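You operate a simulated robot arm through the tools that you are given. There is no shell and no other tool.

The job below is to be done with a simulated robot arm. You get a single attempt, and the scene is never put back.

Task
Set the height gauge true on the steel block.
Fine: stand the block under the red arm, bring the arm down on it, turn the purple knob till the display shows 60 mm, slide the arm up, then stand the block on the blue square. Set down upright: grey steel block.

The check looks at the end state, three seconds after you hand in, the way a careful person would. Anything else that was tipped, shoved, dropped, spilled or broken makes it a failure.

Robot
A 7-joint arm with a two-finger parallel gripper, fixed in place. Base frame: the origin is on the floor under the middle of its stand, x ahead of it, y to its left, z up. Lengths are in mm, angles in degrees, forces in N, time in s.
It reaches about 1247 mm from its shoulder. Its first joint turns from -132.0 to 132.0 degrees. Payload 3.91 kg.
Tool frame: the origin (TCP) lies between the finger pads and is the grasp point; the fingertips stand 30 mm ahead of it; z points along the fingers, y is the line along which they close. Largest opening 110 mm; finger width 20, thickness 10; the body of the gripper, 48 by 112 mm, starts 55 mm behind the TCP.
Orientation is told as [roll, pitch, yaw] about the base's x, y, z axes, in that order, counted from this pose: with the fingers straight down and closing along the base's y, the tool's x points along the base's -x, its y along +y and its z along -z.

Tools
- The arm moves only by the tool drive_tool. Its argument "motion" is a list of rows, each a list of 7 numbers: the shift along the tool's x, y, z in units of 150 mm (1.0 is 150 mm), then the turn, a rotation vector about the tool's x, y, z in units of 60 degrees (1.0 is 60 degrees), then the finger opening in m, from 0 to 0.11. In form: [[x, y, z, wx, wy, wz, fingers], ...]. A call has 1 to 20 rows; each row is the pose to reach, as a shift and turn from the pose commanded when the call began, along the tool's axes at that moment. A call with a number of a shift or a turn outside -1 to 1 is refused whole. Each row takes 0.2 s and may step no farther than 50 mm and 8.6 degrees from the row before; otherwise, or with a gripper value out of range, the whole call is refused. A pose out of reach is approached as far as the arm can. The call stops where the force on the tool passes 90 N (or 10 N more than at its start, if that is more) or the arm is blocked; 0.2 s more then pass. Each finger travels about 108 mm/s and halts on what it meets, pressing with about 22 N; the grip force reading is that of the motor and also rises with nothing between the fingers. The clock runs only during rows and for 0.2 s after the last one: add rows that repeat a pose to give the fingers time. The reply holds the time, the measured pose of the TCP, the force on the tool along the base axes, the opening and the grip force, in the units named above and with some noise, with the torque about the TCP (base axes, N m) and any sound that the robot's microphone picked up.
- Cameras (640 x 400 px; columns grow to the right, rows downward): "scene" is fixed at [51.3, 651, 1564]; the picture's right is [-0.03, -1.00, 0.00], its down [-0.81, 0.03, -0.59] and it looks along [0.59, -0.02, -0.81] (base axes); focal length 361 px, centre (320, 200). "wrist" rides on the gripper at [72, 17, -103] in the tool frame; the picture's right is [-0.23, 0.97, 0.00], its down [-0.76, -0.18, -0.62] and it looks along [-0.61, -0.14, 0.78] (tool axes); focal length 222 px, centre (320, 200).
- snapshot(camera): a new picture of that camera. The clock stands still meanwhile.
- locate(camera, pixels): for up to 12 pixels [column, row] of the newest picture of that camera ("zoom" is the newest enlarged one), the place [x, y, z] in the base frame of the surface seen there, good to about 2 mm. The clock stands still meanwhile.
- enlarge(camera, box): a new picture of the part [left, top, right, bottom] of that camera's present view, enlarged. The clock stands still meanwhile.
- finish_job(): hands the job in; it is judged then, once.

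Open the gripper and draw the arm clear of the work before you hand the job in, unless the task says otherwise.

The tools are called after ">>>" by a JSON object that holds its "name" and its "arguments". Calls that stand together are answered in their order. drive_tool: Moves the arm, as the interface text tells. Its arguments: {"type":"object","properties":{"motion":{"type":"array","items":{"type":"array","items":{"type":"number"}}}},"required":["motion"]} The other tools are called the same way: snapshot (camera) takes a picture; locate (camera, pixels) gives the place of the surface under pixels of a picture; enlarge (camera, box) takes an enlarged picture of a part of a camera's view; finish_job () hands the job in.

At the start:

```text
t: 0.0
position: [253.5, 476.0, 1248.4]
tool_rot: [0.0, 0.0, 0.1]
wrist_force: [0.1, 0.4, -0.5]
wrist_torque: [-0.04, -0.01, 0.02]
finger_gap: 110.1
finger_force: 0.0
```

scene: 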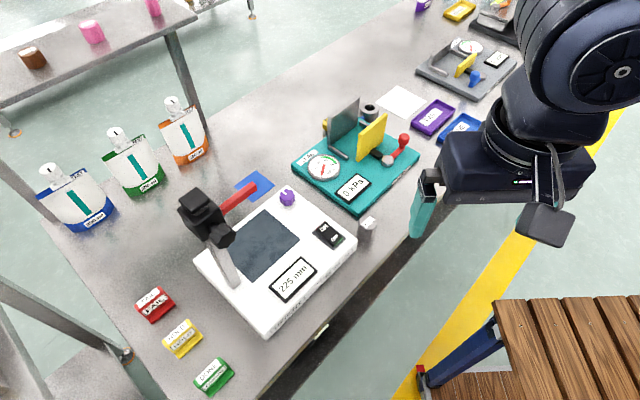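
wrist: 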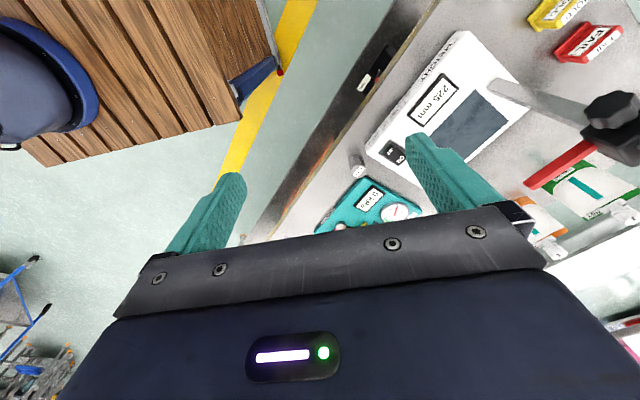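

The scene picture shows the height gauge with display "225 mm" at about (293,280), a red arm at (240,197), a purple knob at (287,197), a blue square at (255,186), and a possible steel block at (367,230). I'll enlarge those regions for detail.

>>> {"name": "enlarge", "arguments": {"camera": "scene", "box": [170, 160, 400, 340]}}

>>> {"name": "locate", "arguments": {"camera": "scene", "pixels": [[367, 222], [367, 235], [240, 197], [287, 197], [255, 186], [262, 240], [293, 280], [200, 205], [222, 232], [235, 280], [330, 235], [300, 150]]}}

```text
2.22 times, centred on (285, 250) of scene
```

zoom: 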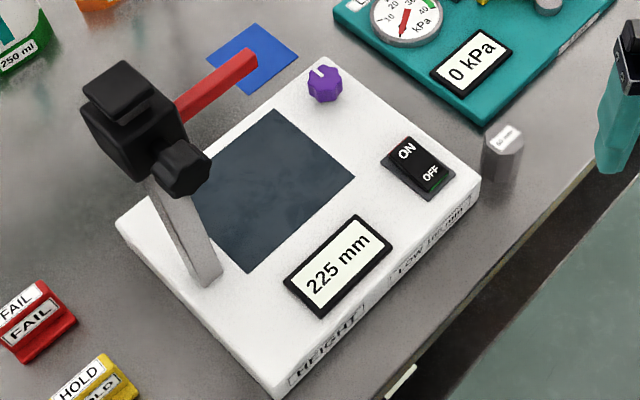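

```text
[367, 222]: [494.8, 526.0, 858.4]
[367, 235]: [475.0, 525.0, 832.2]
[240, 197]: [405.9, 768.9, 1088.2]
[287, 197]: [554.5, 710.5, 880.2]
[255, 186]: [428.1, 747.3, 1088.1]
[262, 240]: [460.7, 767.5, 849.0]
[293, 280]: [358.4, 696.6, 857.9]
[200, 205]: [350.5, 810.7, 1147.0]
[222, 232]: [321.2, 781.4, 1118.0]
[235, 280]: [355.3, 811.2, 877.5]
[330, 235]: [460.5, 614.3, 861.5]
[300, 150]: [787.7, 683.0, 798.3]
```

The zoom shows the grey block near (505,150) with a label on top, the red arm reading z≈1088 and the black carriage with a side knob. I'll zoom further into the parts.

>>> {"name": "enlarge", "arguments": {"camera": "scene", "box": [340, 205, 396, 250]}}

>>> {"name": "enlarge", "arguments": {"camera": "scene", "box": [170, 165, 290, 260]}}

>>> {"name": "enlarge", "arguments": {"camera": "scene", "box": [240, 180, 360, 300]}}

>>> {"name": "enlarge", "arguments": {"camera": "wrist", "box": [340, 20, 640, 240]}}

```text
8.89 times, centred on (368, 228) of scene
```

zoom: 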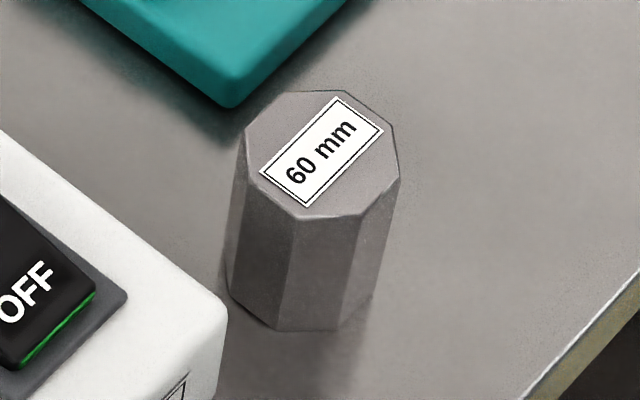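

```text
4.21 times, centred on (230, 212) of scene
```

zoom: 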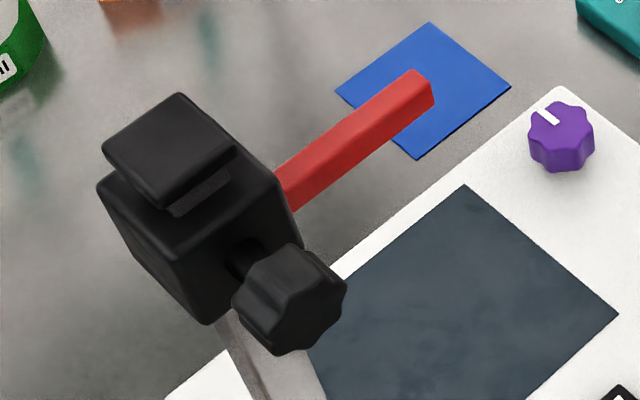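

```text
3.33 times, centred on (300, 240) of scene
```

zoom: 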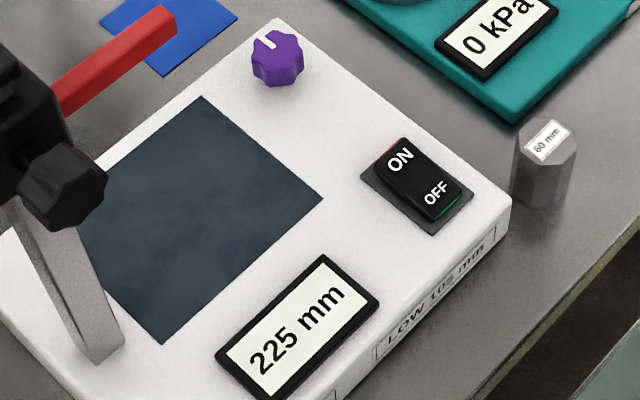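

```text
1.82 times, centred on (490, 130) of wrist
```

zoom: 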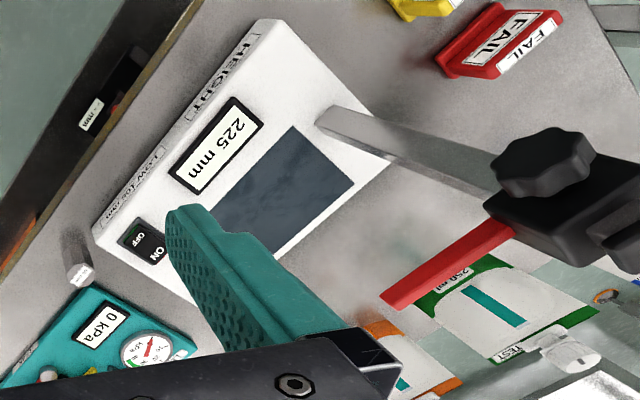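

The block is an octagonal prism labelled "60 mm" and the gauge side carries small labels ("HEIGHT", "LOW ..."). I'll zoom on these labels and get geometry of the block and carriage.

>>> {"name": "enlarge", "arguments": {"camera": "scene", "box": [260, 230, 360, 340]}}

>>> {"name": "enlarge", "arguments": {"camera": "wrist", "box": [350, 30, 470, 150]}}

>>> {"name": "enlarge", "arguments": {"camera": "scene", "box": [300, 310, 350, 360]}}

>>> {"name": "enlarge", "arguments": {"camera": "scene", "box": [265, 175, 315, 215]}}

```text
3.64 times, centred on (310, 285) of scene
```

zoom: 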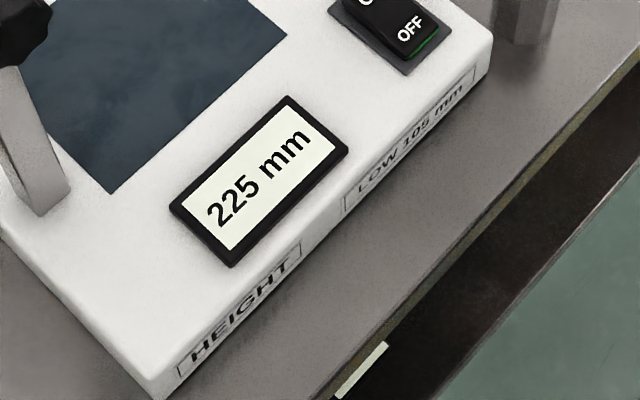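

```text
3.33 times, centred on (410, 90) of wrist
```

zoom: 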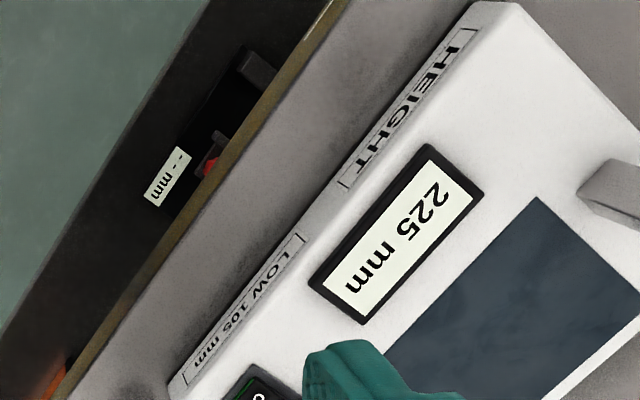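

```text
8.00 times, centred on (325, 335) of scene
```

zoom: 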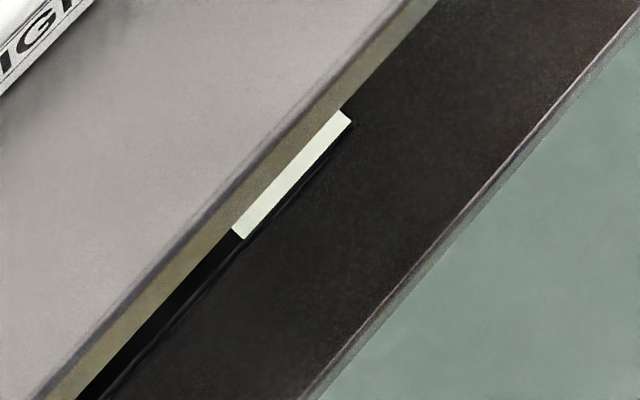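

```text
10.00 times, centred on (290, 195) of scene
```

zoom: 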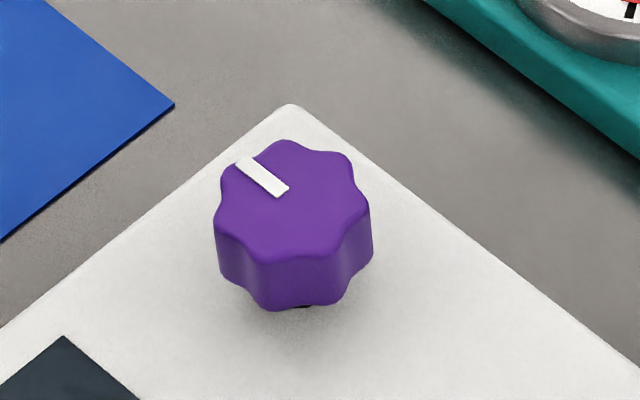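

I now map the gauge: base corners, dark plate corners, column and carriage, so that I know the orientation of everything.

>>> {"name": "snapshot", "arguments": {"camera": "scene"}}

>>> {"name": "locate", "arguments": {"camera": "scene", "pixels": [[292, 189], [354, 238], [266, 330], [198, 262], [269, 211], [304, 238], [256, 277], [238, 192], [266, 174], [271, 185], [250, 200], [320, 160]]}}

>>> {"name": "locate", "arguments": {"camera": "scene", "pixels": [[248, 184], [226, 202], [241, 194], [204, 189], [195, 200], [225, 225], [215, 215], [222, 222], [230, 240], [232, 260], [240, 285], [228, 281]]}}

>>> {"name": "enlarge", "arguments": {"camera": "scene", "box": [340, 205, 396, 250]}}

>>> {"name": "locate", "arguments": {"camera": "zoom", "pixels": [[320, 160], [285, 95], [345, 97], [390, 130], [395, 180], [360, 208], [297, 213], [250, 175], [250, 130], [310, 280], [310, 340], [265, 270]]}}

```text
taken
```

scene: 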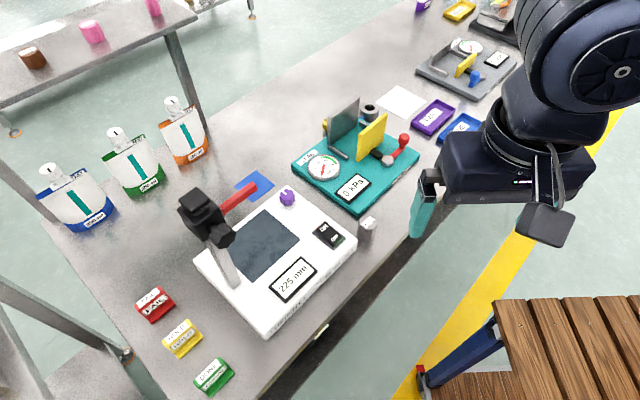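

```text
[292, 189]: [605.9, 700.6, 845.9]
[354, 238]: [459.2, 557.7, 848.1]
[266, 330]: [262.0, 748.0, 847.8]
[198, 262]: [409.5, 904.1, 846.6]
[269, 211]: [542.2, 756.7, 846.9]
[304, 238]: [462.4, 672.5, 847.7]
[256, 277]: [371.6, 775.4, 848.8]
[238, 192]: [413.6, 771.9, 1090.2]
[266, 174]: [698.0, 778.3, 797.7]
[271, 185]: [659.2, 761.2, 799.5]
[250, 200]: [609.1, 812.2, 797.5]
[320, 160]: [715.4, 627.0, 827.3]
```

```text
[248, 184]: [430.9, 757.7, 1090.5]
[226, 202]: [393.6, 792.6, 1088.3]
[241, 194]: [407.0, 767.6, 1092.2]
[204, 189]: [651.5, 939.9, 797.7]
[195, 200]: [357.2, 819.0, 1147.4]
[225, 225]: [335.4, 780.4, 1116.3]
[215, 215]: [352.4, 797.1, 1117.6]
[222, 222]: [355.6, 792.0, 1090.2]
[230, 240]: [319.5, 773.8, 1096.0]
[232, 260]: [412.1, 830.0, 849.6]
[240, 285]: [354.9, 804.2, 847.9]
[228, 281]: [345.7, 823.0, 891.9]
```

```text
8.89 times, centred on (368, 228) of scene
```

zoom: 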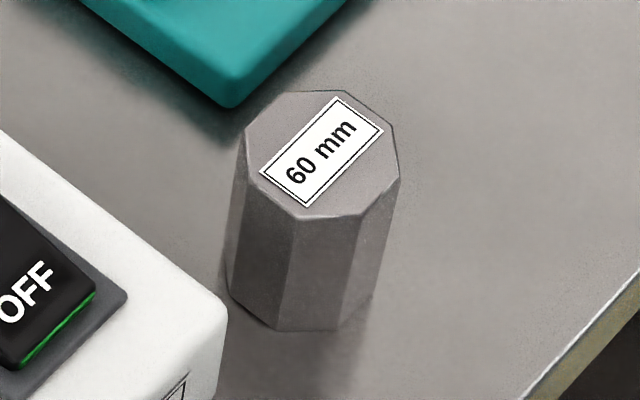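

```text
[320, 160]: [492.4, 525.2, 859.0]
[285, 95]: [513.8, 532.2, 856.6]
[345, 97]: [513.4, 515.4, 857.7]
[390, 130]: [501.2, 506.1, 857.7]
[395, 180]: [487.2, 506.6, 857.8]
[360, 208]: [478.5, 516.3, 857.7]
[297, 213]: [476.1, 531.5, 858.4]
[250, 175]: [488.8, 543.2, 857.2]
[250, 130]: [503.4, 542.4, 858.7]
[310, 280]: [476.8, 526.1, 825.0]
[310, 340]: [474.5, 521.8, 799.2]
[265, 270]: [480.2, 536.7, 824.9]
```

The gauge stands at about 45° to the base axes; the block centre is near (495,524) with its top at z≈858, and the red arm's top is near z≈1090. I'll turn the tool 45° to face the gauge, and shift a little so the wrist camera can inspect the carriage.

>>> {"name": "drive_tool", "arguments": {"motion": [[0.027, 0.096, 0.053, 0, 0, -0.125, 0.11], [0.053, 0.192, 0.107, 0, 0, -0.25, 0.11], [0.08, 0.288, 0.16, 0, 0, -0.375, 0.11], [0.107, 0.383, 0.213, 0, 0, -0.5, 0.11], [0.133, 0.479, 0.267, 0, 0, -0.625, 0.11], [0.16, 0.575, 0.32, 0, 0, -0.75, 0.11]]}}

```text
t: 1.4
position: [229.3, 563.4, 1199.2]
tool_rot: [0.2, -0.1, 45.2]
wrist_force: [-0.1, -1.0, 0.6]
wrist_torque: [0.03, -0.01, 0.0]
finger_gap: 110.0
finger_force: 0.0
```

The yaw is now 45.2° as intended. I'll tilt the tool forward about 21° so that the wrist camera looks at the carriage.

>>> {"name": "drive_tool", "arguments": {"motion": [[0, 0, 0, 0, -0.12, 0, 0.11], [0, 0, 0, 0, -0.24, 0, 0.11], [0, 0, 0, 0, -0.35, 0, 0.11]]}}

>>> {"name": "snapshot", "arguments": {"camera": "wrist"}}

>>> {"name": "snapshot", "arguments": {"camera": "scene"}}

```text
t: 2.2
position: [230.1, 563.2, 1199.7]
tool_rot: [0.0, -21.0, 45.1]
wrist_force: [-0.4, 0.3, -0.6]
wrist_torque: [0.03, 0.03, -0.02]
finger_gap: 109.7
finger_force: 0.1
```

```text
taken
```

wrist: 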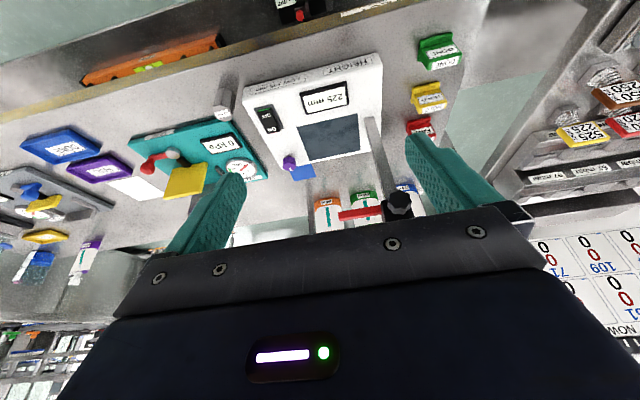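

```text
taken
```

scene: 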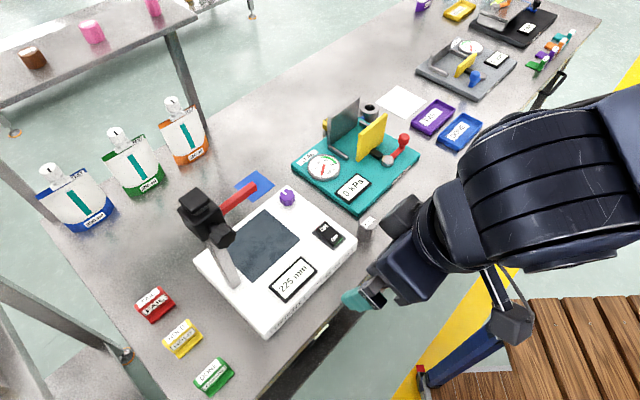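

The wrist view now shows the gauge upside-down with the carriage near (395,205) and red arm at (360,213). I'll enlarge that region to understand the carriage, its top cap and black knob.

>>> {"name": "enlarge", "arguments": {"camera": "wrist", "box": [310, 110, 430, 225]}}

>>> {"name": "enlarge", "arguments": {"camera": "wrist", "box": [230, 50, 400, 190]}}

>>> {"name": "enlarge", "arguments": {"camera": "scene", "box": [170, 175, 240, 255]}}

>>> {"name": "enlarge", "arguments": {"camera": "scene", "box": [330, 180, 540, 350]}}

```text
3.48 times, centred on (370, 168) of wrist
```

zoom: 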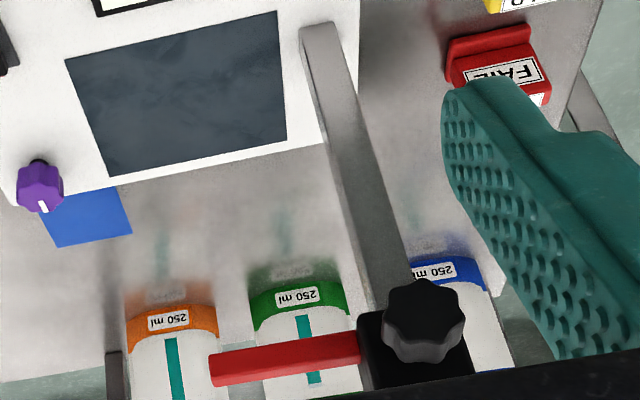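

```text
2.86 times, centred on (315, 120) of wrist
```

zoom: 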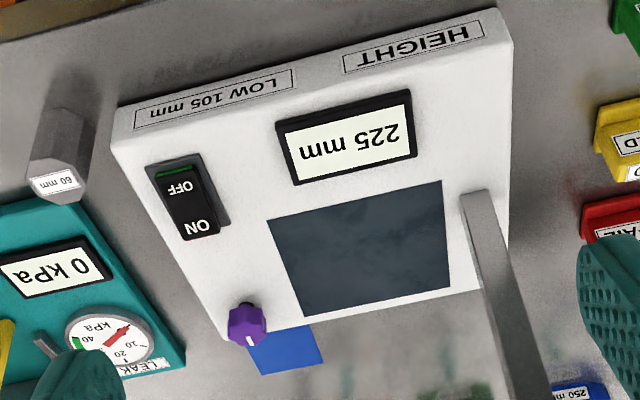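

```text
5.00 times, centred on (205, 215) of scene
```

zoom: 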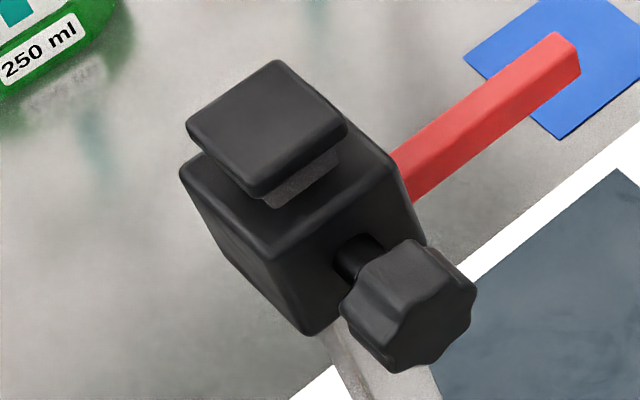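

```text
2.35 times, centred on (435, 265) of scene
```

zoom: 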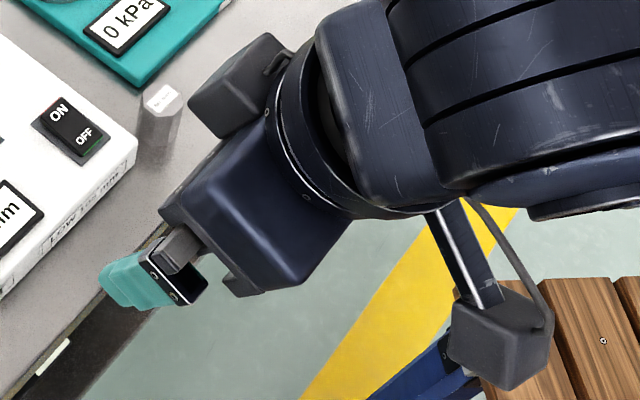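

I see a module box on the forward side of the gripper (zoom ~(235,85)), a camera on a stalk at (500,345), and the carriage with cap, neck and a clamp-like black knob. I'll measure these parts.

>>> {"name": "locate", "arguments": {"camera": "zoom", "pixels": [[235, 85], [200, 90], [255, 45], [225, 125], [250, 130], [180, 215], [150, 240], [180, 245], [120, 280], [320, 60], [300, 250], [480, 340]]}}

>>> {"name": "enlarge", "arguments": {"camera": "scene", "box": [170, 175, 240, 255]}}

>>> {"name": "locate", "arguments": {"camera": "zoom", "pixels": [[275, 65], [192, 125], [250, 190], [340, 125], [300, 185], [185, 175], [265, 245], [390, 165], [225, 240], [310, 325], [360, 255], [420, 310]]}}

>>> {"name": "locate", "arguments": {"camera": "zoom", "pixels": [[405, 250], [450, 265], [365, 305], [420, 350], [390, 365], [470, 290], [400, 175], [540, 50], [572, 65], [555, 40], [410, 195], [500, 110]]}}

```text
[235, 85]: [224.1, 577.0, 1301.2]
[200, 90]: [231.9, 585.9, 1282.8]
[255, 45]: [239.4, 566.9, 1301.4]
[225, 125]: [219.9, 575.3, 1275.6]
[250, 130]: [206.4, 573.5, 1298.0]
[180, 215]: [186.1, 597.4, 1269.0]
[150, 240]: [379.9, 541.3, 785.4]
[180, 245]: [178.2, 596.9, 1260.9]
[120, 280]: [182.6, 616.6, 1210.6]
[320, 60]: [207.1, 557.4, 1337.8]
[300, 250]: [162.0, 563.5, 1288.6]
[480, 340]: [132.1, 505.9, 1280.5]
```

```text
5.00 times, centred on (205, 215) of scene
```

zoom: 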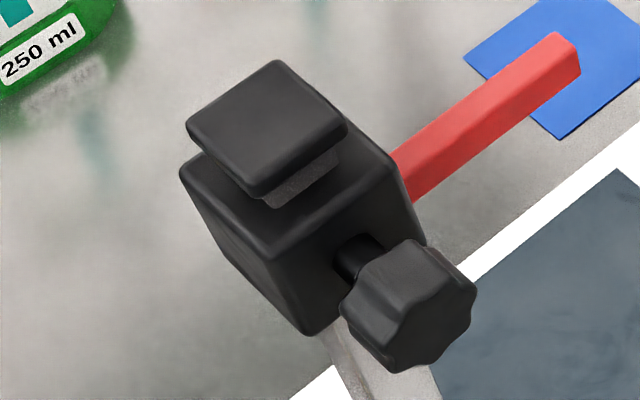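

```text
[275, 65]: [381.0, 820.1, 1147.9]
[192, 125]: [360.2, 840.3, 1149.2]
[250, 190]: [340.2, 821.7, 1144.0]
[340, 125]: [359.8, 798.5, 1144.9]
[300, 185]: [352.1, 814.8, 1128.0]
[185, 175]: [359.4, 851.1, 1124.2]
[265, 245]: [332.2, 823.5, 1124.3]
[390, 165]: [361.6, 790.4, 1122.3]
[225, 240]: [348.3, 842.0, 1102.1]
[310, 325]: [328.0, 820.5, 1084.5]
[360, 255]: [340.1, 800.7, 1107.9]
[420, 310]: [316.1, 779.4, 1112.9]
```

```text
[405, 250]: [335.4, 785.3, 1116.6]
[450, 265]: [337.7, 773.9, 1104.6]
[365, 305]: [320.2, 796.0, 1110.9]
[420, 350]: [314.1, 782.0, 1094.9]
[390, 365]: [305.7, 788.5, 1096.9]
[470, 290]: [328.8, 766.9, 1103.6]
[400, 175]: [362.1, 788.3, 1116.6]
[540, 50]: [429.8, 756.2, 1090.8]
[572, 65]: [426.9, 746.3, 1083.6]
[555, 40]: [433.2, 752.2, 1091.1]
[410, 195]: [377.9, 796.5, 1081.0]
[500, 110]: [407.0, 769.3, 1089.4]
```

The cap (fixed column top) is centred near (360,820), z≈1148, with the carriage below and the black knob towards the robot. Before approaching the block I'll measure the teal device's near corner and the blue square's corners.

>>> {"name": "snapshot", "arguments": {"camera": "scene"}}

>>> {"name": "locate", "arguments": {"camera": "scene", "pixels": [[361, 210], [350, 205], [340, 198], [375, 200], [318, 215], [325, 240], [258, 171], [272, 185], [236, 187], [253, 200], [300, 255], [316, 270]]}}

>>> {"name": "locate", "arguments": {"camera": "wrist", "pixels": [[222, 100], [222, 112], [252, 176], [235, 140], [268, 128], [304, 175], [292, 170], [315, 168], [300, 182], [324, 100], [346, 88], [286, 162]]}}

```text
taken
```

scene: 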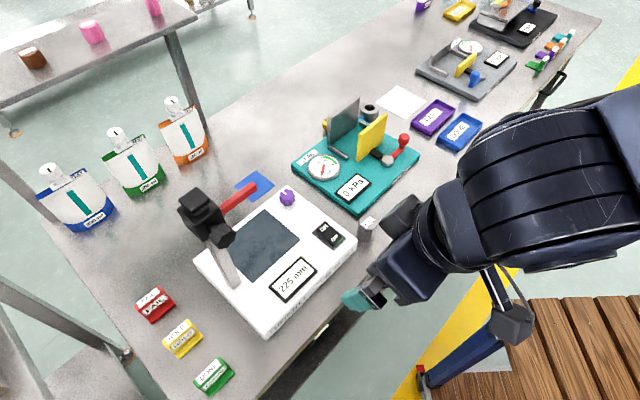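

```text
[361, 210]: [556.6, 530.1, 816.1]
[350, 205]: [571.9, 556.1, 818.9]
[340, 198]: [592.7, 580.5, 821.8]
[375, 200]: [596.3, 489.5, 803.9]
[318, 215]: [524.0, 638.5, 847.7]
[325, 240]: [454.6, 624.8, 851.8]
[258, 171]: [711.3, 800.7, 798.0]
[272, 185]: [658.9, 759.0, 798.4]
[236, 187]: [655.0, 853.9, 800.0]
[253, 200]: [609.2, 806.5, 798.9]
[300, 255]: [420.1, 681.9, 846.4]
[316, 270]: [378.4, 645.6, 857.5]
```

```text
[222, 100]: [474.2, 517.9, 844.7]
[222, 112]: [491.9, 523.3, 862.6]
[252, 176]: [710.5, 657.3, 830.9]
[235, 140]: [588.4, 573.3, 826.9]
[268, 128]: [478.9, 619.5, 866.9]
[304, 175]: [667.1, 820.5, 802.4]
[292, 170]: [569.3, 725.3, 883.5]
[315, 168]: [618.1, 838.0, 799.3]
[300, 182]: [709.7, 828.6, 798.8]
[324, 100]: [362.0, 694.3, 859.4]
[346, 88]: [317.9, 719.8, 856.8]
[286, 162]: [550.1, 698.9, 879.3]
```

The teal corner is at about (556,530) and the blue square's centre works out near (663,807), both clear of the block's surroundings. I'll move toward a pre-grasp behind the block at (495,524) while tilting to 45°.

>>> {"name": "drive_tool", "arguments": {"motion": [[0.009, -0.155, 0.116, 0, -0.067, 0, 0.09], [0.017, -0.311, 0.231, 0, -0.133, 0, 0.08], [0.026, -0.467, 0.347, 0, -0.2, 0, 0.07], [0.035, -0.622, 0.463, 0, -0.267, 0, 0.06], [0.043, -0.778, 0.578, 0, -0.333, 0, 0.056], [0.052, -0.933, 0.694, 0, -0.4, 0, 0.056]]}}

```text
t: 3.6
position: [348.9, 485.6, 1099.2]
tool_rot: [-0.1, -45.0, 45.0]
wrist_force: [-0.5, 1.3, -0.2]
wrist_torque: [0.01, 0.0, -0.03]
finger_gap: 55.9
finger_force: 0.1
```

Pose is as planned (tilt 45°, yaw 45°). Next I lower to the pre-grasp point on the 45° approach line towards the block.

>>> {"name": "drive_tool", "arguments": {"motion": [[0.102, -0.085, 0.149, 0, 0, 0, 0.056], [0.203, -0.17, 0.297, 0, 0, 0, 0.056], [0.305, -0.255, 0.446, 0, 0, 0, 0.056], [0.406, -0.339, 0.594, 0, 0, 0, 0.056], [0.508, -0.424, 0.743, 0, 0, 0, 0.056], [0.609, -0.509, 0.891, 0, 0, 0, 0.056]]}}

>>> {"name": "snapshot", "arguments": {"camera": "scene"}}

>>> {"name": "snapshot", "arguments": {"camera": "wrist"}}

```text
t: 5.0
position: [423.0, 454.5, 941.5]
tool_rot: [0.1, -45.1, 45.1]
wrist_force: [-0.5, -0.5, 0.5]
wrist_torque: [0.0, 0.0, -0.01]
finger_gap: 55.8
finger_force: 0.0
```

```text
taken
```

scene: 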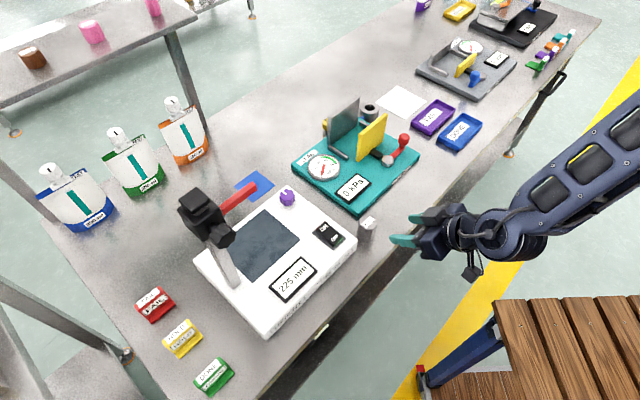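

```text
taken
```

wrist: 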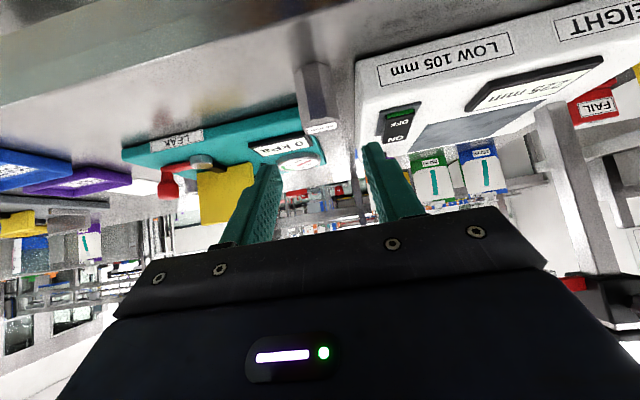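

The fingers are poised with the block ahead; in the wrist view the block is at (317,90) between the finger lines (left finger tip ~(262,175), right ~(375,150)). I'll re-measure the block to fine-tune the lateral alignment.

>>> {"name": "enlarge", "arguments": {"camera": "scene", "box": [335, 200, 455, 275]}}

>>> {"name": "enlarge", "arguments": {"camera": "wrist", "box": [270, 50, 400, 140]}}

```text
5.33 times, centred on (395, 238) of scene
```

zoom: 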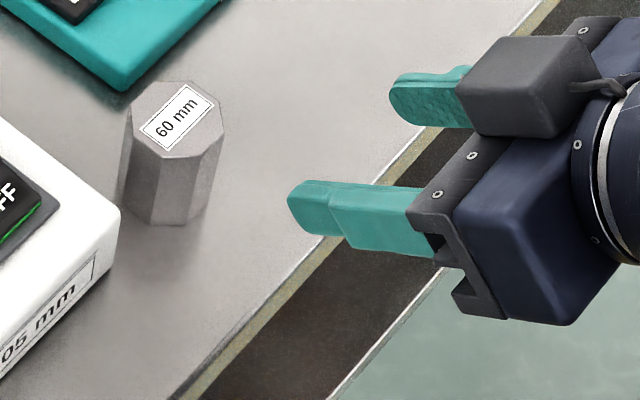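

```text
4.44 times, centred on (335, 95) of wrist
```

zoom: 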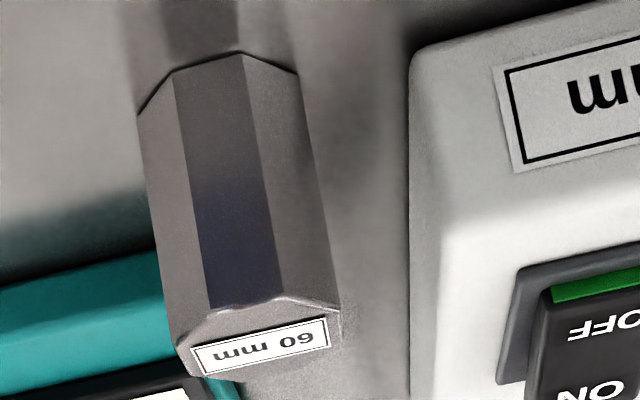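

The wrist zoom shows the block's front face and sides clearly; I'll locate points on its faces and the gauge's side to check clearance.

>>> {"name": "locate", "arguments": {"camera": "zoom", "pixels": [[165, 200], [185, 200], [230, 200], [270, 200], [310, 200], [150, 200], [260, 330], [210, 350], [325, 335], [415, 150], [430, 200], [430, 100]]}}

>>> {"name": "locate", "arguments": {"camera": "scene", "pixels": [[357, 238], [356, 246], [350, 253], [345, 230], [352, 236], [367, 224], [366, 240], [412, 240], [400, 240], [425, 219], [395, 240], [420, 241]]}}

```text
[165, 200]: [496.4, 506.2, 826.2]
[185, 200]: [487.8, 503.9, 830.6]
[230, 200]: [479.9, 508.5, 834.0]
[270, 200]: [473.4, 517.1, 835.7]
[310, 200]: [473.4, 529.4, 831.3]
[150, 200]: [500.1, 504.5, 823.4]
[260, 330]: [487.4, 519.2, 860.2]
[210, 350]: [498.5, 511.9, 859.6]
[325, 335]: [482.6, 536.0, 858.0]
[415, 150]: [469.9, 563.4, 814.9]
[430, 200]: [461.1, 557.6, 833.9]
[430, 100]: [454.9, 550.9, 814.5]
```

```text
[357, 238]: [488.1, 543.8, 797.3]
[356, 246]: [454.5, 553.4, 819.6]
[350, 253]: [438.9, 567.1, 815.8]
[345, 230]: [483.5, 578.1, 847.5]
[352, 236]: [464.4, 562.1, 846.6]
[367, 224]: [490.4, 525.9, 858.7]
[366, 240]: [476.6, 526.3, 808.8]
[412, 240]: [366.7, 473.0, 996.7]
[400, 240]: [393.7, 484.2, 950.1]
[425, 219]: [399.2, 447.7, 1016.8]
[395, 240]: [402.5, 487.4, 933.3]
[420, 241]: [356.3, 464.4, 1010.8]
```

Block centre refined to F≈719.5, L≈21 (in 45° coordinates), the gauge side at L≈66+, so fingers 56 mm apart clear. I'll advance along the tool axis to straddle the block, without closing yet.

>>> {"name": "drive_tool", "arguments": {"motion": [[0.002, -0.009, 0.119, 0, 0, 0, 0.056], [0.004, -0.009, 0.238, 0, 0, 0, 0.056], [0.006, -0.009, 0.357, 0, 0, 0, 0.056], [0.008, -0.009, 0.476, 0, 0, 0, 0.056], [0.01, -0.009, 0.595, 0, 0, 0, 0.056], [0.012, -0.009, 0.714, 0, 0, 0, 0.056], [0.013, -0.009, 0.833, 0, 0, 0, 0.056], [0.014, -0.009, 0.952, 0, 0, 0, 0.056]]}}

>>> {"name": "enlarge", "arguments": {"camera": "scene", "box": [335, 200, 455, 275]}}

>>> {"name": "snapshot", "arguments": {"camera": "wrist"}}

```text
t: 6.8
position: [496.7, 523.4, 837.5]
tool_rot: [0.0, -45.0, 45.0]
wrist_force: [0.2, 0.2, 1.0]
wrist_torque: [-0.04, 0.02, -0.02]
finger_gap: 55.9
finger_force: 0.1
```

```text
5.33 times, centred on (395, 238) of scene
```

zoom: 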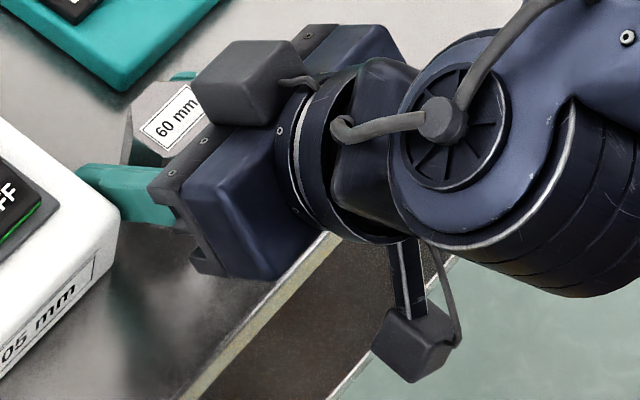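

```text
taken
```

wrist: 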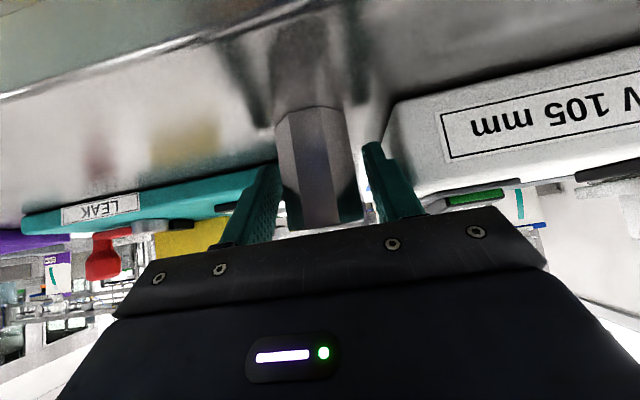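

The fingers straddle the block cleanly (block at (317,165) between the fingers in the wrist view). I'll shift 1.5 mm left to centre and close gently.

>>> {"name": "drive_tool", "arguments": {"motion": [[0, 0.012, 0, 0, 0, 0, 0.05], [0, 0.012, 0, 0, 0, 0, 0.046], [0, 0.012, 0, 0, 0, 0, 0.042], [0, 0.012, 0, 0, 0, 0, 0.038], [0, 0.012, 0, 0, 0, 0, 0.034], [0, 0.012, 0, 0, 0, 0, 0.03], [0, 0.012, 0, 0, 0, 0, 0.03]]}}

>>> {"name": "enlarge", "arguments": {"camera": "scene", "box": [335, 200, 455, 275]}}

>>> {"name": "snapshot", "arguments": {"camera": "wrist"}}

```text
t: 8.4
position: [495.5, 524.1, 838.6]
tool_rot: [0.0, -45.0, 45.0]
wrist_force: [0.4, 0.9, -0.2]
wrist_torque: [0.03, -0.1, 0.06]
finger_gap: 39.8
finger_force: 22.1
```

```text
5.33 times, centred on (395, 238) of scene
```

zoom: 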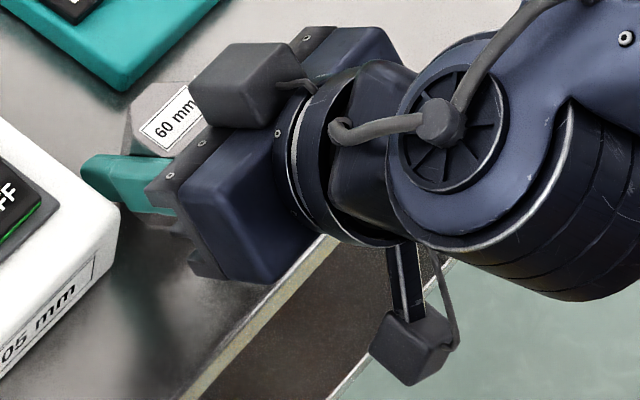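

```text
taken
```

wrist: 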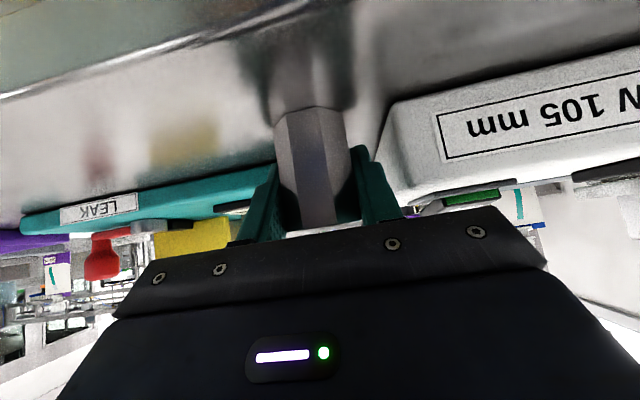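

The block is gripped (gap 39.8 mm, 22 N). I'll lift it straight up 20 mm and check the load.

>>> {"name": "drive_tool", "arguments": {"motion": [[-0.024, 0, -0.024, 0, 0, 0, 0.03], [-0.047, 0, -0.047, 0, 0, 0, 0.03], [-0.071, 0, -0.071, 0, 0, 0, 0.03], [-0.094, 0, -0.094, 0, 0, 0, 0.03], [-0.094, 0, -0.094, 0, 0, 0, 0.03]]}}

>>> {"name": "enlarge", "arguments": {"camera": "scene", "box": [335, 190, 455, 265]}}

>>> {"name": "snapshot", "arguments": {"camera": "wrist"}}

```text
t: 9.6
position: [495.1, 523.1, 859.5]
tool_rot: [-0.1, -45.0, 45.0]
wrist_force: [-1.1, 0.0, -5.8]
wrist_torque: [0.02, 0.01, 0.0]
finger_gap: 39.8
finger_force: 22.2
```

```text
5.33 times, centred on (395, 228) of scene
```

zoom: 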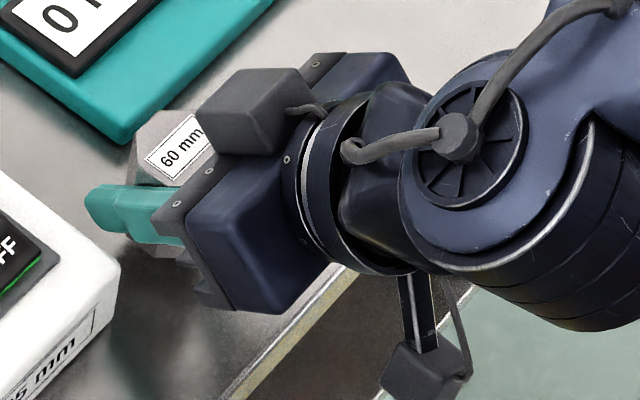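

```text
taken
```

wrist: 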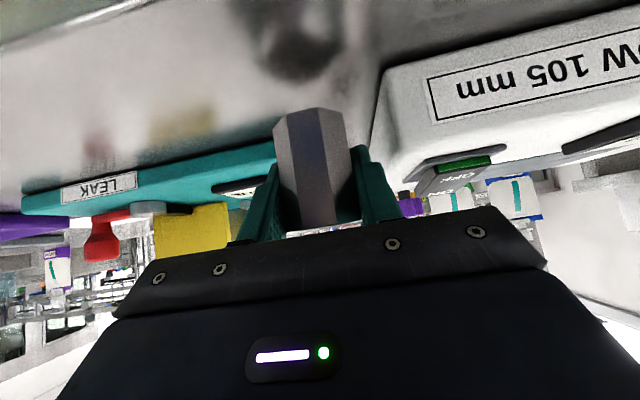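

The block hangs steady (5.8 N weight) and upright. I'll raise it to clear the gauge's switch and display, then carry it left in front of the gauge.

>>> {"name": "drive_tool", "arguments": {"motion": [[-0.088, 0, -0.088, 0, 0, 0, 0.03], [-0.177, 0, -0.177, 0, 0, 0, 0.03], [-0.265, 0, -0.265, 0, 0, 0, 0.03], [-0.354, 0, -0.354, 0, 0, 0, 0.03], [-0.354, 0.1, -0.354, 0, 0, 0, 0.03], [-0.354, 0.25, -0.354, 0, 0, 0, 0.03], [-0.354, 0.4, -0.354, 0, 0, 0, 0.03], [-0.354, 0.55, -0.354, 0, 0, 0, 0.03], [-0.354, 0.7, -0.354, 0, 0, 0, 0.03], [-0.354, 0.85, -0.354, 0, 0, 0, 0.03], [-0.354, 0.95, -0.354, 0, 0, 0, 0.03], [-0.354, 1.0, -0.354, 0, 0, 0, 0.03]]}}

>>> {"name": "snapshot", "arguments": {"camera": "scene"}}

>>> {"name": "snapshot", "arguments": {"camera": "wrist"}}

```text
t: 12.2
position: [389.1, 630.8, 932.6]
tool_rot: [-0.1, -45.0, 45.0]
wrist_force: [0.1, 0.6, -5.5]
wrist_torque: [0.03, 0.04, 0.02]
finger_gap: 39.6
finger_force: 21.5
```

```text
taken
```

scene: 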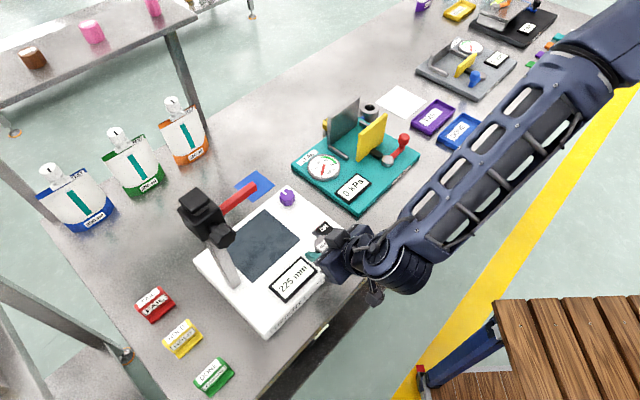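

```text
taken
```

wrist: 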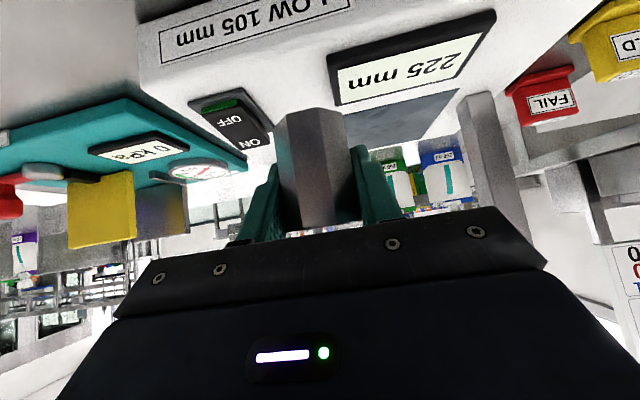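

The block hangs in front of the gauge at the right height, with the forearm well to the right side of the red arm. I'll shift left to the red arm's line and move in under it, slightly descending.

>>> {"name": "drive_tool", "arguments": {"motion": [[0, 0.167, 0, 0, 0, 0, 0.03], [0, 0.333, 0, 0, 0, 0, 0.03], [0, 0.507, 0, 0, 0, 0, 0.03], [-0.0943, 0.507, 0.0943, 0, 0, 0, 0.03], [-0.1886, 0.507, 0.1886, 0, 0, 0, 0.03], [-0.2828, 0.507, 0.2828, 0, 0, 0, 0.03], [-0.2828, 0.507, 0.2828, 0, 0, 0, 0.03]]}}

>>> {"name": "snapshot", "arguments": {"camera": "scene"}}

>>> {"name": "enlarge", "arguments": {"camera": "scene", "box": [170, 165, 410, 315]}}

```text
t: 13.8
position: [378.4, 726.6, 932.6]
tool_rot: [0.0, -45.1, 45.0]
wrist_force: [-0.1, 0.9, -5.5]
wrist_torque: [0.01, 0.0, -0.01]
finger_gap: 40.0
finger_force: 21.9
```

```text
taken
```

scene: 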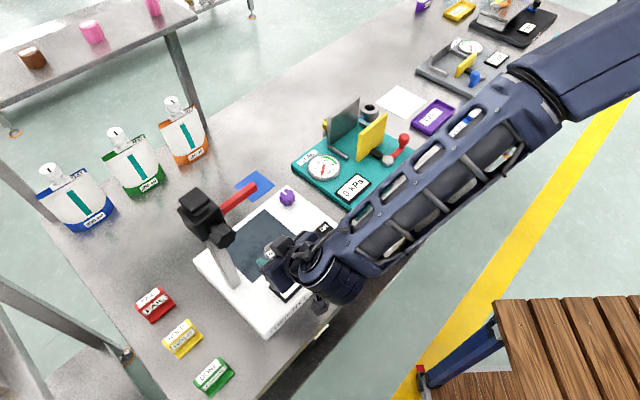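

```text
2.67 times, centred on (290, 240) of scene
```

zoom: 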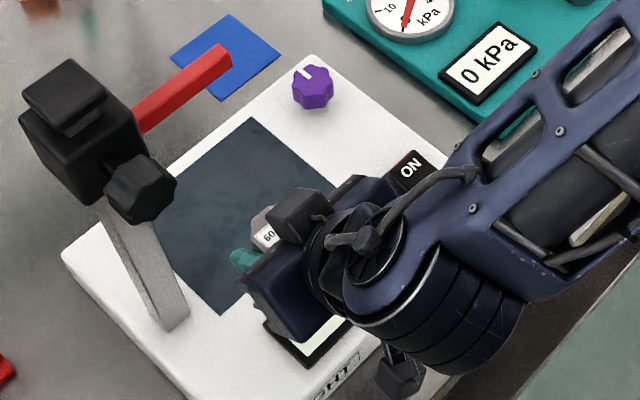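

The block is at zoom (262,225), still in front of the arm line. I'll check heights of the robot's wrist parts versus the red arm before going further in.

>>> {"name": "locate", "arguments": {"camera": "zoom", "pixels": [[310, 235], [340, 215], [370, 205], [350, 240], [290, 205], [265, 270], [355, 180], [430, 190], [265, 225], [240, 257], [150, 190], [180, 300]]}}

>>> {"name": "snapshot", "arguments": {"camera": "wrist"}}

```text
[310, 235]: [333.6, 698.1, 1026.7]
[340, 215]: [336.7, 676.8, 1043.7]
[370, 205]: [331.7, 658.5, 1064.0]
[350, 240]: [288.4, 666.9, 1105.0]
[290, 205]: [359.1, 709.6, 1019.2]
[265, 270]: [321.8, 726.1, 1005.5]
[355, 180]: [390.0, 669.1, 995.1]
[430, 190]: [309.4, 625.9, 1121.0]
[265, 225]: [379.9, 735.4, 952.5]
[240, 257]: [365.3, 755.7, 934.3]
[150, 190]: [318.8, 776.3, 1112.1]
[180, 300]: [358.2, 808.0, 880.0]
```

```text
taken
```

wrist: 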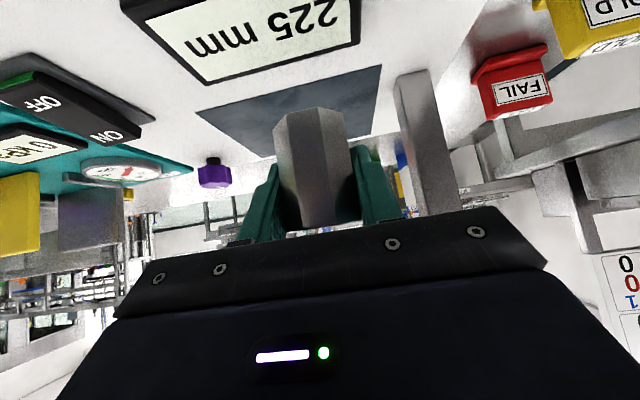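

After moving in, wrist parts would end at F≤785 and below z≈1105, clear of the red arm (F≥830) and black knob (F≥770, L≥304). I'll move the block in under the arm and lower partly.

>>> {"name": "drive_tool", "arguments": {"motion": [[-0.0613, 0, 0.1273, 0, 0, 0, 0.03], [-0.1179, 0, 0.2593, 0, 0, 0, 0.03], [-0.1603, 0, 0.3677, 0, 0, 0, 0.03], [-0.1603, 0, 0.3677, 0, 0, 0, 0.03]]}}

>>> {"name": "enlarge", "arguments": {"camera": "scene", "box": [170, 165, 370, 290]}}

>>> {"name": "snapshot", "arguments": {"camera": "wrist"}}

```text
t: 14.8
position: [417.6, 767.2, 911.1]
tool_rot: [-0.1, -44.9, 45.0]
wrist_force: [-0.7, -0.8, -4.8]
wrist_torque: [0.04, 0.0, 0.0]
finger_gap: 40.1
finger_force: 22.5
```

```text
3.20 times, centred on (270, 228) of scene
```

zoom: 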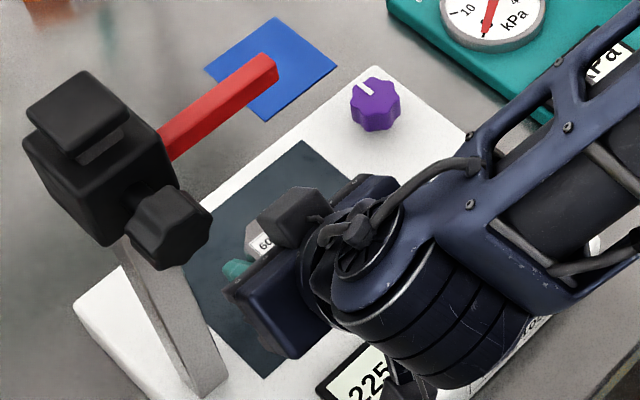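

```text
taken
```

wrist: 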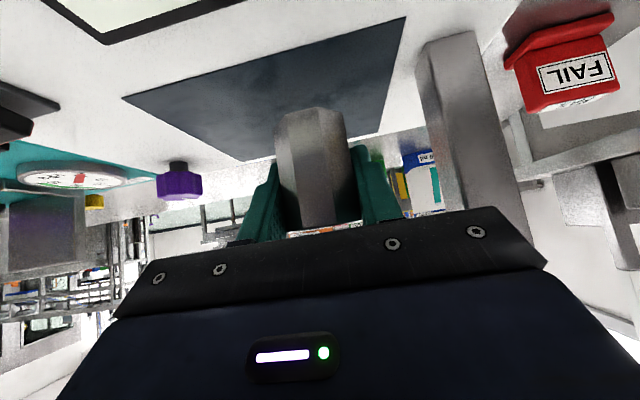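

The block now hangs under the arm at about F≈836, L≈247. I'll verify the red arm's exact lateral extent to confirm the block is centred below it.

>>> {"name": "enlarge", "arguments": {"camera": "scene", "box": [210, 170, 270, 220]}}

>>> {"name": "snapshot", "arguments": {"camera": "scene"}}

```text
8.00 times, centred on (240, 195) of scene
```

zoom: 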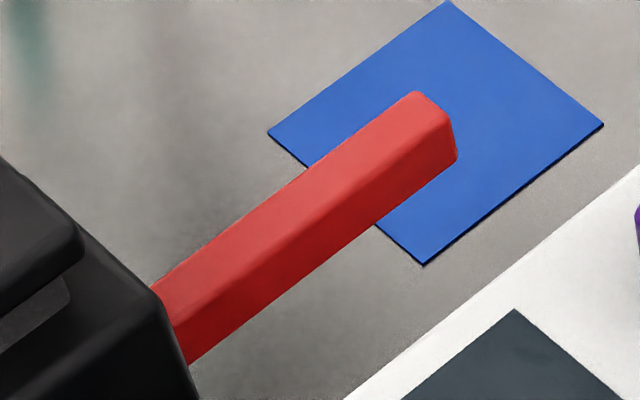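

```text
taken
```

scene: 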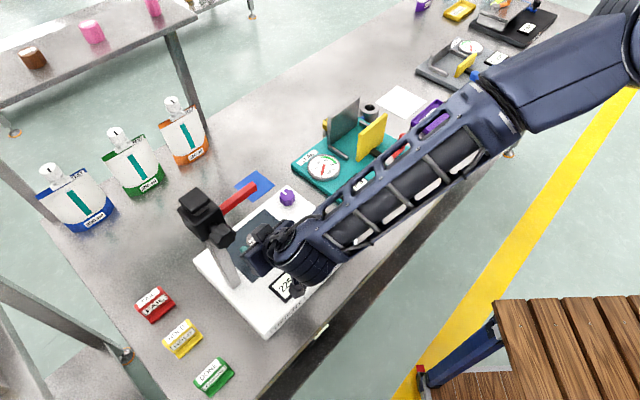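

>>> {"name": "locate", "arguments": {"camera": "zoom", "pixels": [[305, 175], [345, 210], [325, 190], [340, 250], [345, 235], [405, 100], [435, 120], [450, 150], [455, 160], [240, 220], [275, 265], [270, 300]]}}

```text
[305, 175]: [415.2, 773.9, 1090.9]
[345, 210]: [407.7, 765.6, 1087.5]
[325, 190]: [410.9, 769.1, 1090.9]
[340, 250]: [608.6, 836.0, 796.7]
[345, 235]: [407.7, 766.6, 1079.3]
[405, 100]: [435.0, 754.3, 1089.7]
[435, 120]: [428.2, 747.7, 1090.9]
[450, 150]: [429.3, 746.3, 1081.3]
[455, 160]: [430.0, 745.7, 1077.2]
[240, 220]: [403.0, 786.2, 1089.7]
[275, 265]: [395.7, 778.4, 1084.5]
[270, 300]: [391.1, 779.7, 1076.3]
```

The red arm spans F≈829.5–841.5 with its tip at L≈226 and bottom at z≈1076, so the block at F≈836, L≈247 is centred. I'll lower the block 20 mm toward the plate.

>>> {"name": "drive_tool", "arguments": {"motion": [[0.024, 0, 0.024, 0, 0, 0, 0.03], [0.048, 0, 0.048, 0, 0, 0, 0.03], [0.072, 0, 0.072, 0, 0, 0, 0.03], [0.094, 0, 0.094, 0, 0, 0, 0.03], [0.094, 0, 0.094, 0, 0, 0, 0.03]]}}

>>> {"name": "drive_tool", "arguments": {"motion": [[0.007, 0, 0.007, 0, 0, 0, 0.03], [0.007, 0, 0.007, 0, 0, 0, 0.03]]}}

```text
t: 16.0
position: [416.6, 766.0, 891.5]
tool_rot: [0.0, -45.0, 45.1]
wrist_force: [0.4, 0.9, -5.2]
wrist_torque: [0.01, -0.01, 0.01]
finger_gap: 39.9
finger_force: 22.0
```

```text
t: 16.6
position: [417.4, 766.3, 890.8]
tool_rot: [-0.1, -45.0, 45.1]
wrist_force: [0.1, 0.1, -5.5]
wrist_torque: [-0.03, -0.01, 0.0]
finger_gap: 39.9
finger_force: 21.4
```

The force still shows the block's full weight (-5.5 N), so it has not touched yet; I continue lowering in ~1 mm steps.

>>> {"name": "drive_tool", "arguments": {"motion": [[0.005, 0, 0.005, 0, 0, 0, 0.03], [0.005, 0, 0.005, 0, 0, 0, 0.03]]}}

>>> {"name": "drive_tool", "arguments": {"motion": [[0.005, 0, 0.005, 0, 0, 0, 0.03], [0.005, 0, 0.005, 0, 0, 0, 0.03]]}}

```text
t: 17.2
position: [416.2, 765.7, 889.3]
tool_rot: [0.0, -45.0, 45.1]
wrist_force: [-0.1, 0.4, -5.2]
wrist_torque: [0.01, -0.02, -0.04]
finger_gap: 39.8
finger_force: 22.3
```

```text
t: 17.8
position: [417.1, 766.5, 888.9]
tool_rot: [0.0, -45.0, 45.1]
wrist_force: [-0.1, -1.9, 1.2]
wrist_torque: [-0.15, -0.07, -0.01]
finger_gap: 39.6
finger_force: 21.8
```

Contact: the vertical force rose to +1.2 N, so the block stands on the plate. I'll open the fingers slowly.

>>> {"name": "drive_tool", "arguments": {"motion": [[0, 0, 0, 0, 0, 0, 0.042], [0, 0, 0, 0, 0, 0, 0.046], [0, 0, 0, 0, 0, 0, 0.05], [0, 0, 0, 0, 0, 0, 0.058], [0, 0, 0, 0, 0, 0, 0.058]]}}

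>>> {"name": "snapshot", "arguments": {"camera": "wrist"}}

```text
t: 19.0
position: [418.3, 765.9, 887.2]
tool_rot: [0.0, -45.0, 45.1]
wrist_force: [1.2, 0.3, 0.7]
wrist_torque: [0.0, -0.04, 0.01]
finger_gap: 57.8
finger_force: 0.0
```

```text
taken
```

wrist: 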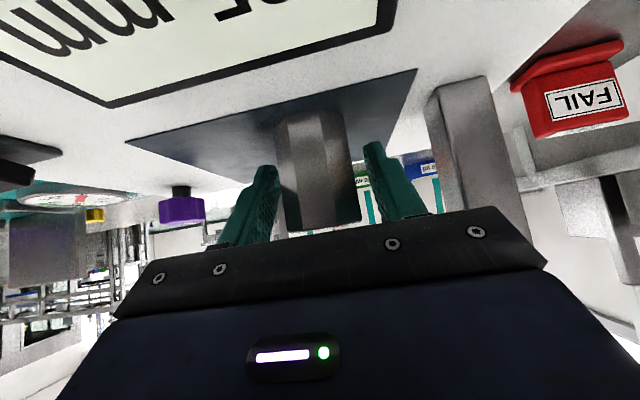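

The fingers are free of the block on both sides (block at (317,165) in the wrist view). I'll retreat along the tool axis.

>>> {"name": "drive_tool", "arguments": {"motion": [[0, 0, -0.08, 0, 0, 0, 0.058], [0, 0, -0.2, 0, 0, 0, 0.058], [0, 0, -0.35, 0, 0, 0, 0.058], [0, 0, -0.5, 0, 0, 0, 0.058], [0, 0, -0.65, 0, 0, 0, 0.058], [0, 0, -0.8, 0, 0, 0, 0.058], [0, 0, -0.95, 0, 0, 0, 0.058]]}}

>>> {"name": "snapshot", "arguments": {"camera": "scene"}}

>>> {"name": "snapshot", "arguments": {"camera": "wrist"}}

```text
t: 20.6
position: [345.3, 695.9, 989.5]
tool_rot: [0.0, -45.1, 45.2]
wrist_force: [0.9, 0.2, 0.4]
wrist_torque: [0.03, 0.02, -0.01]
finger_gap: 58.1
finger_force: 0.0
```

```text
taken
```

scene: 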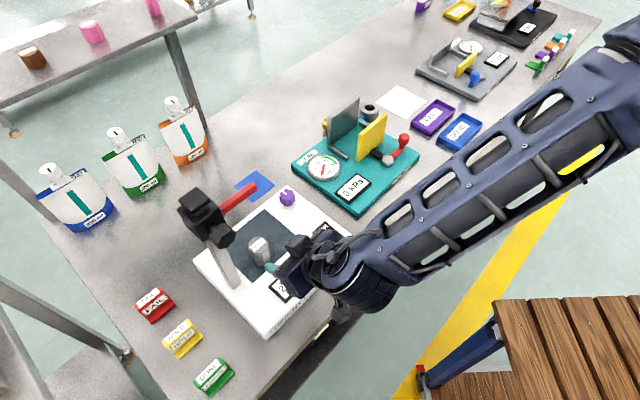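

```text
taken
```

wrist: 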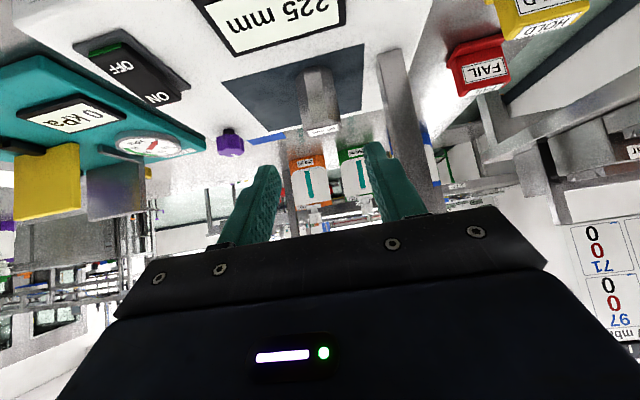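

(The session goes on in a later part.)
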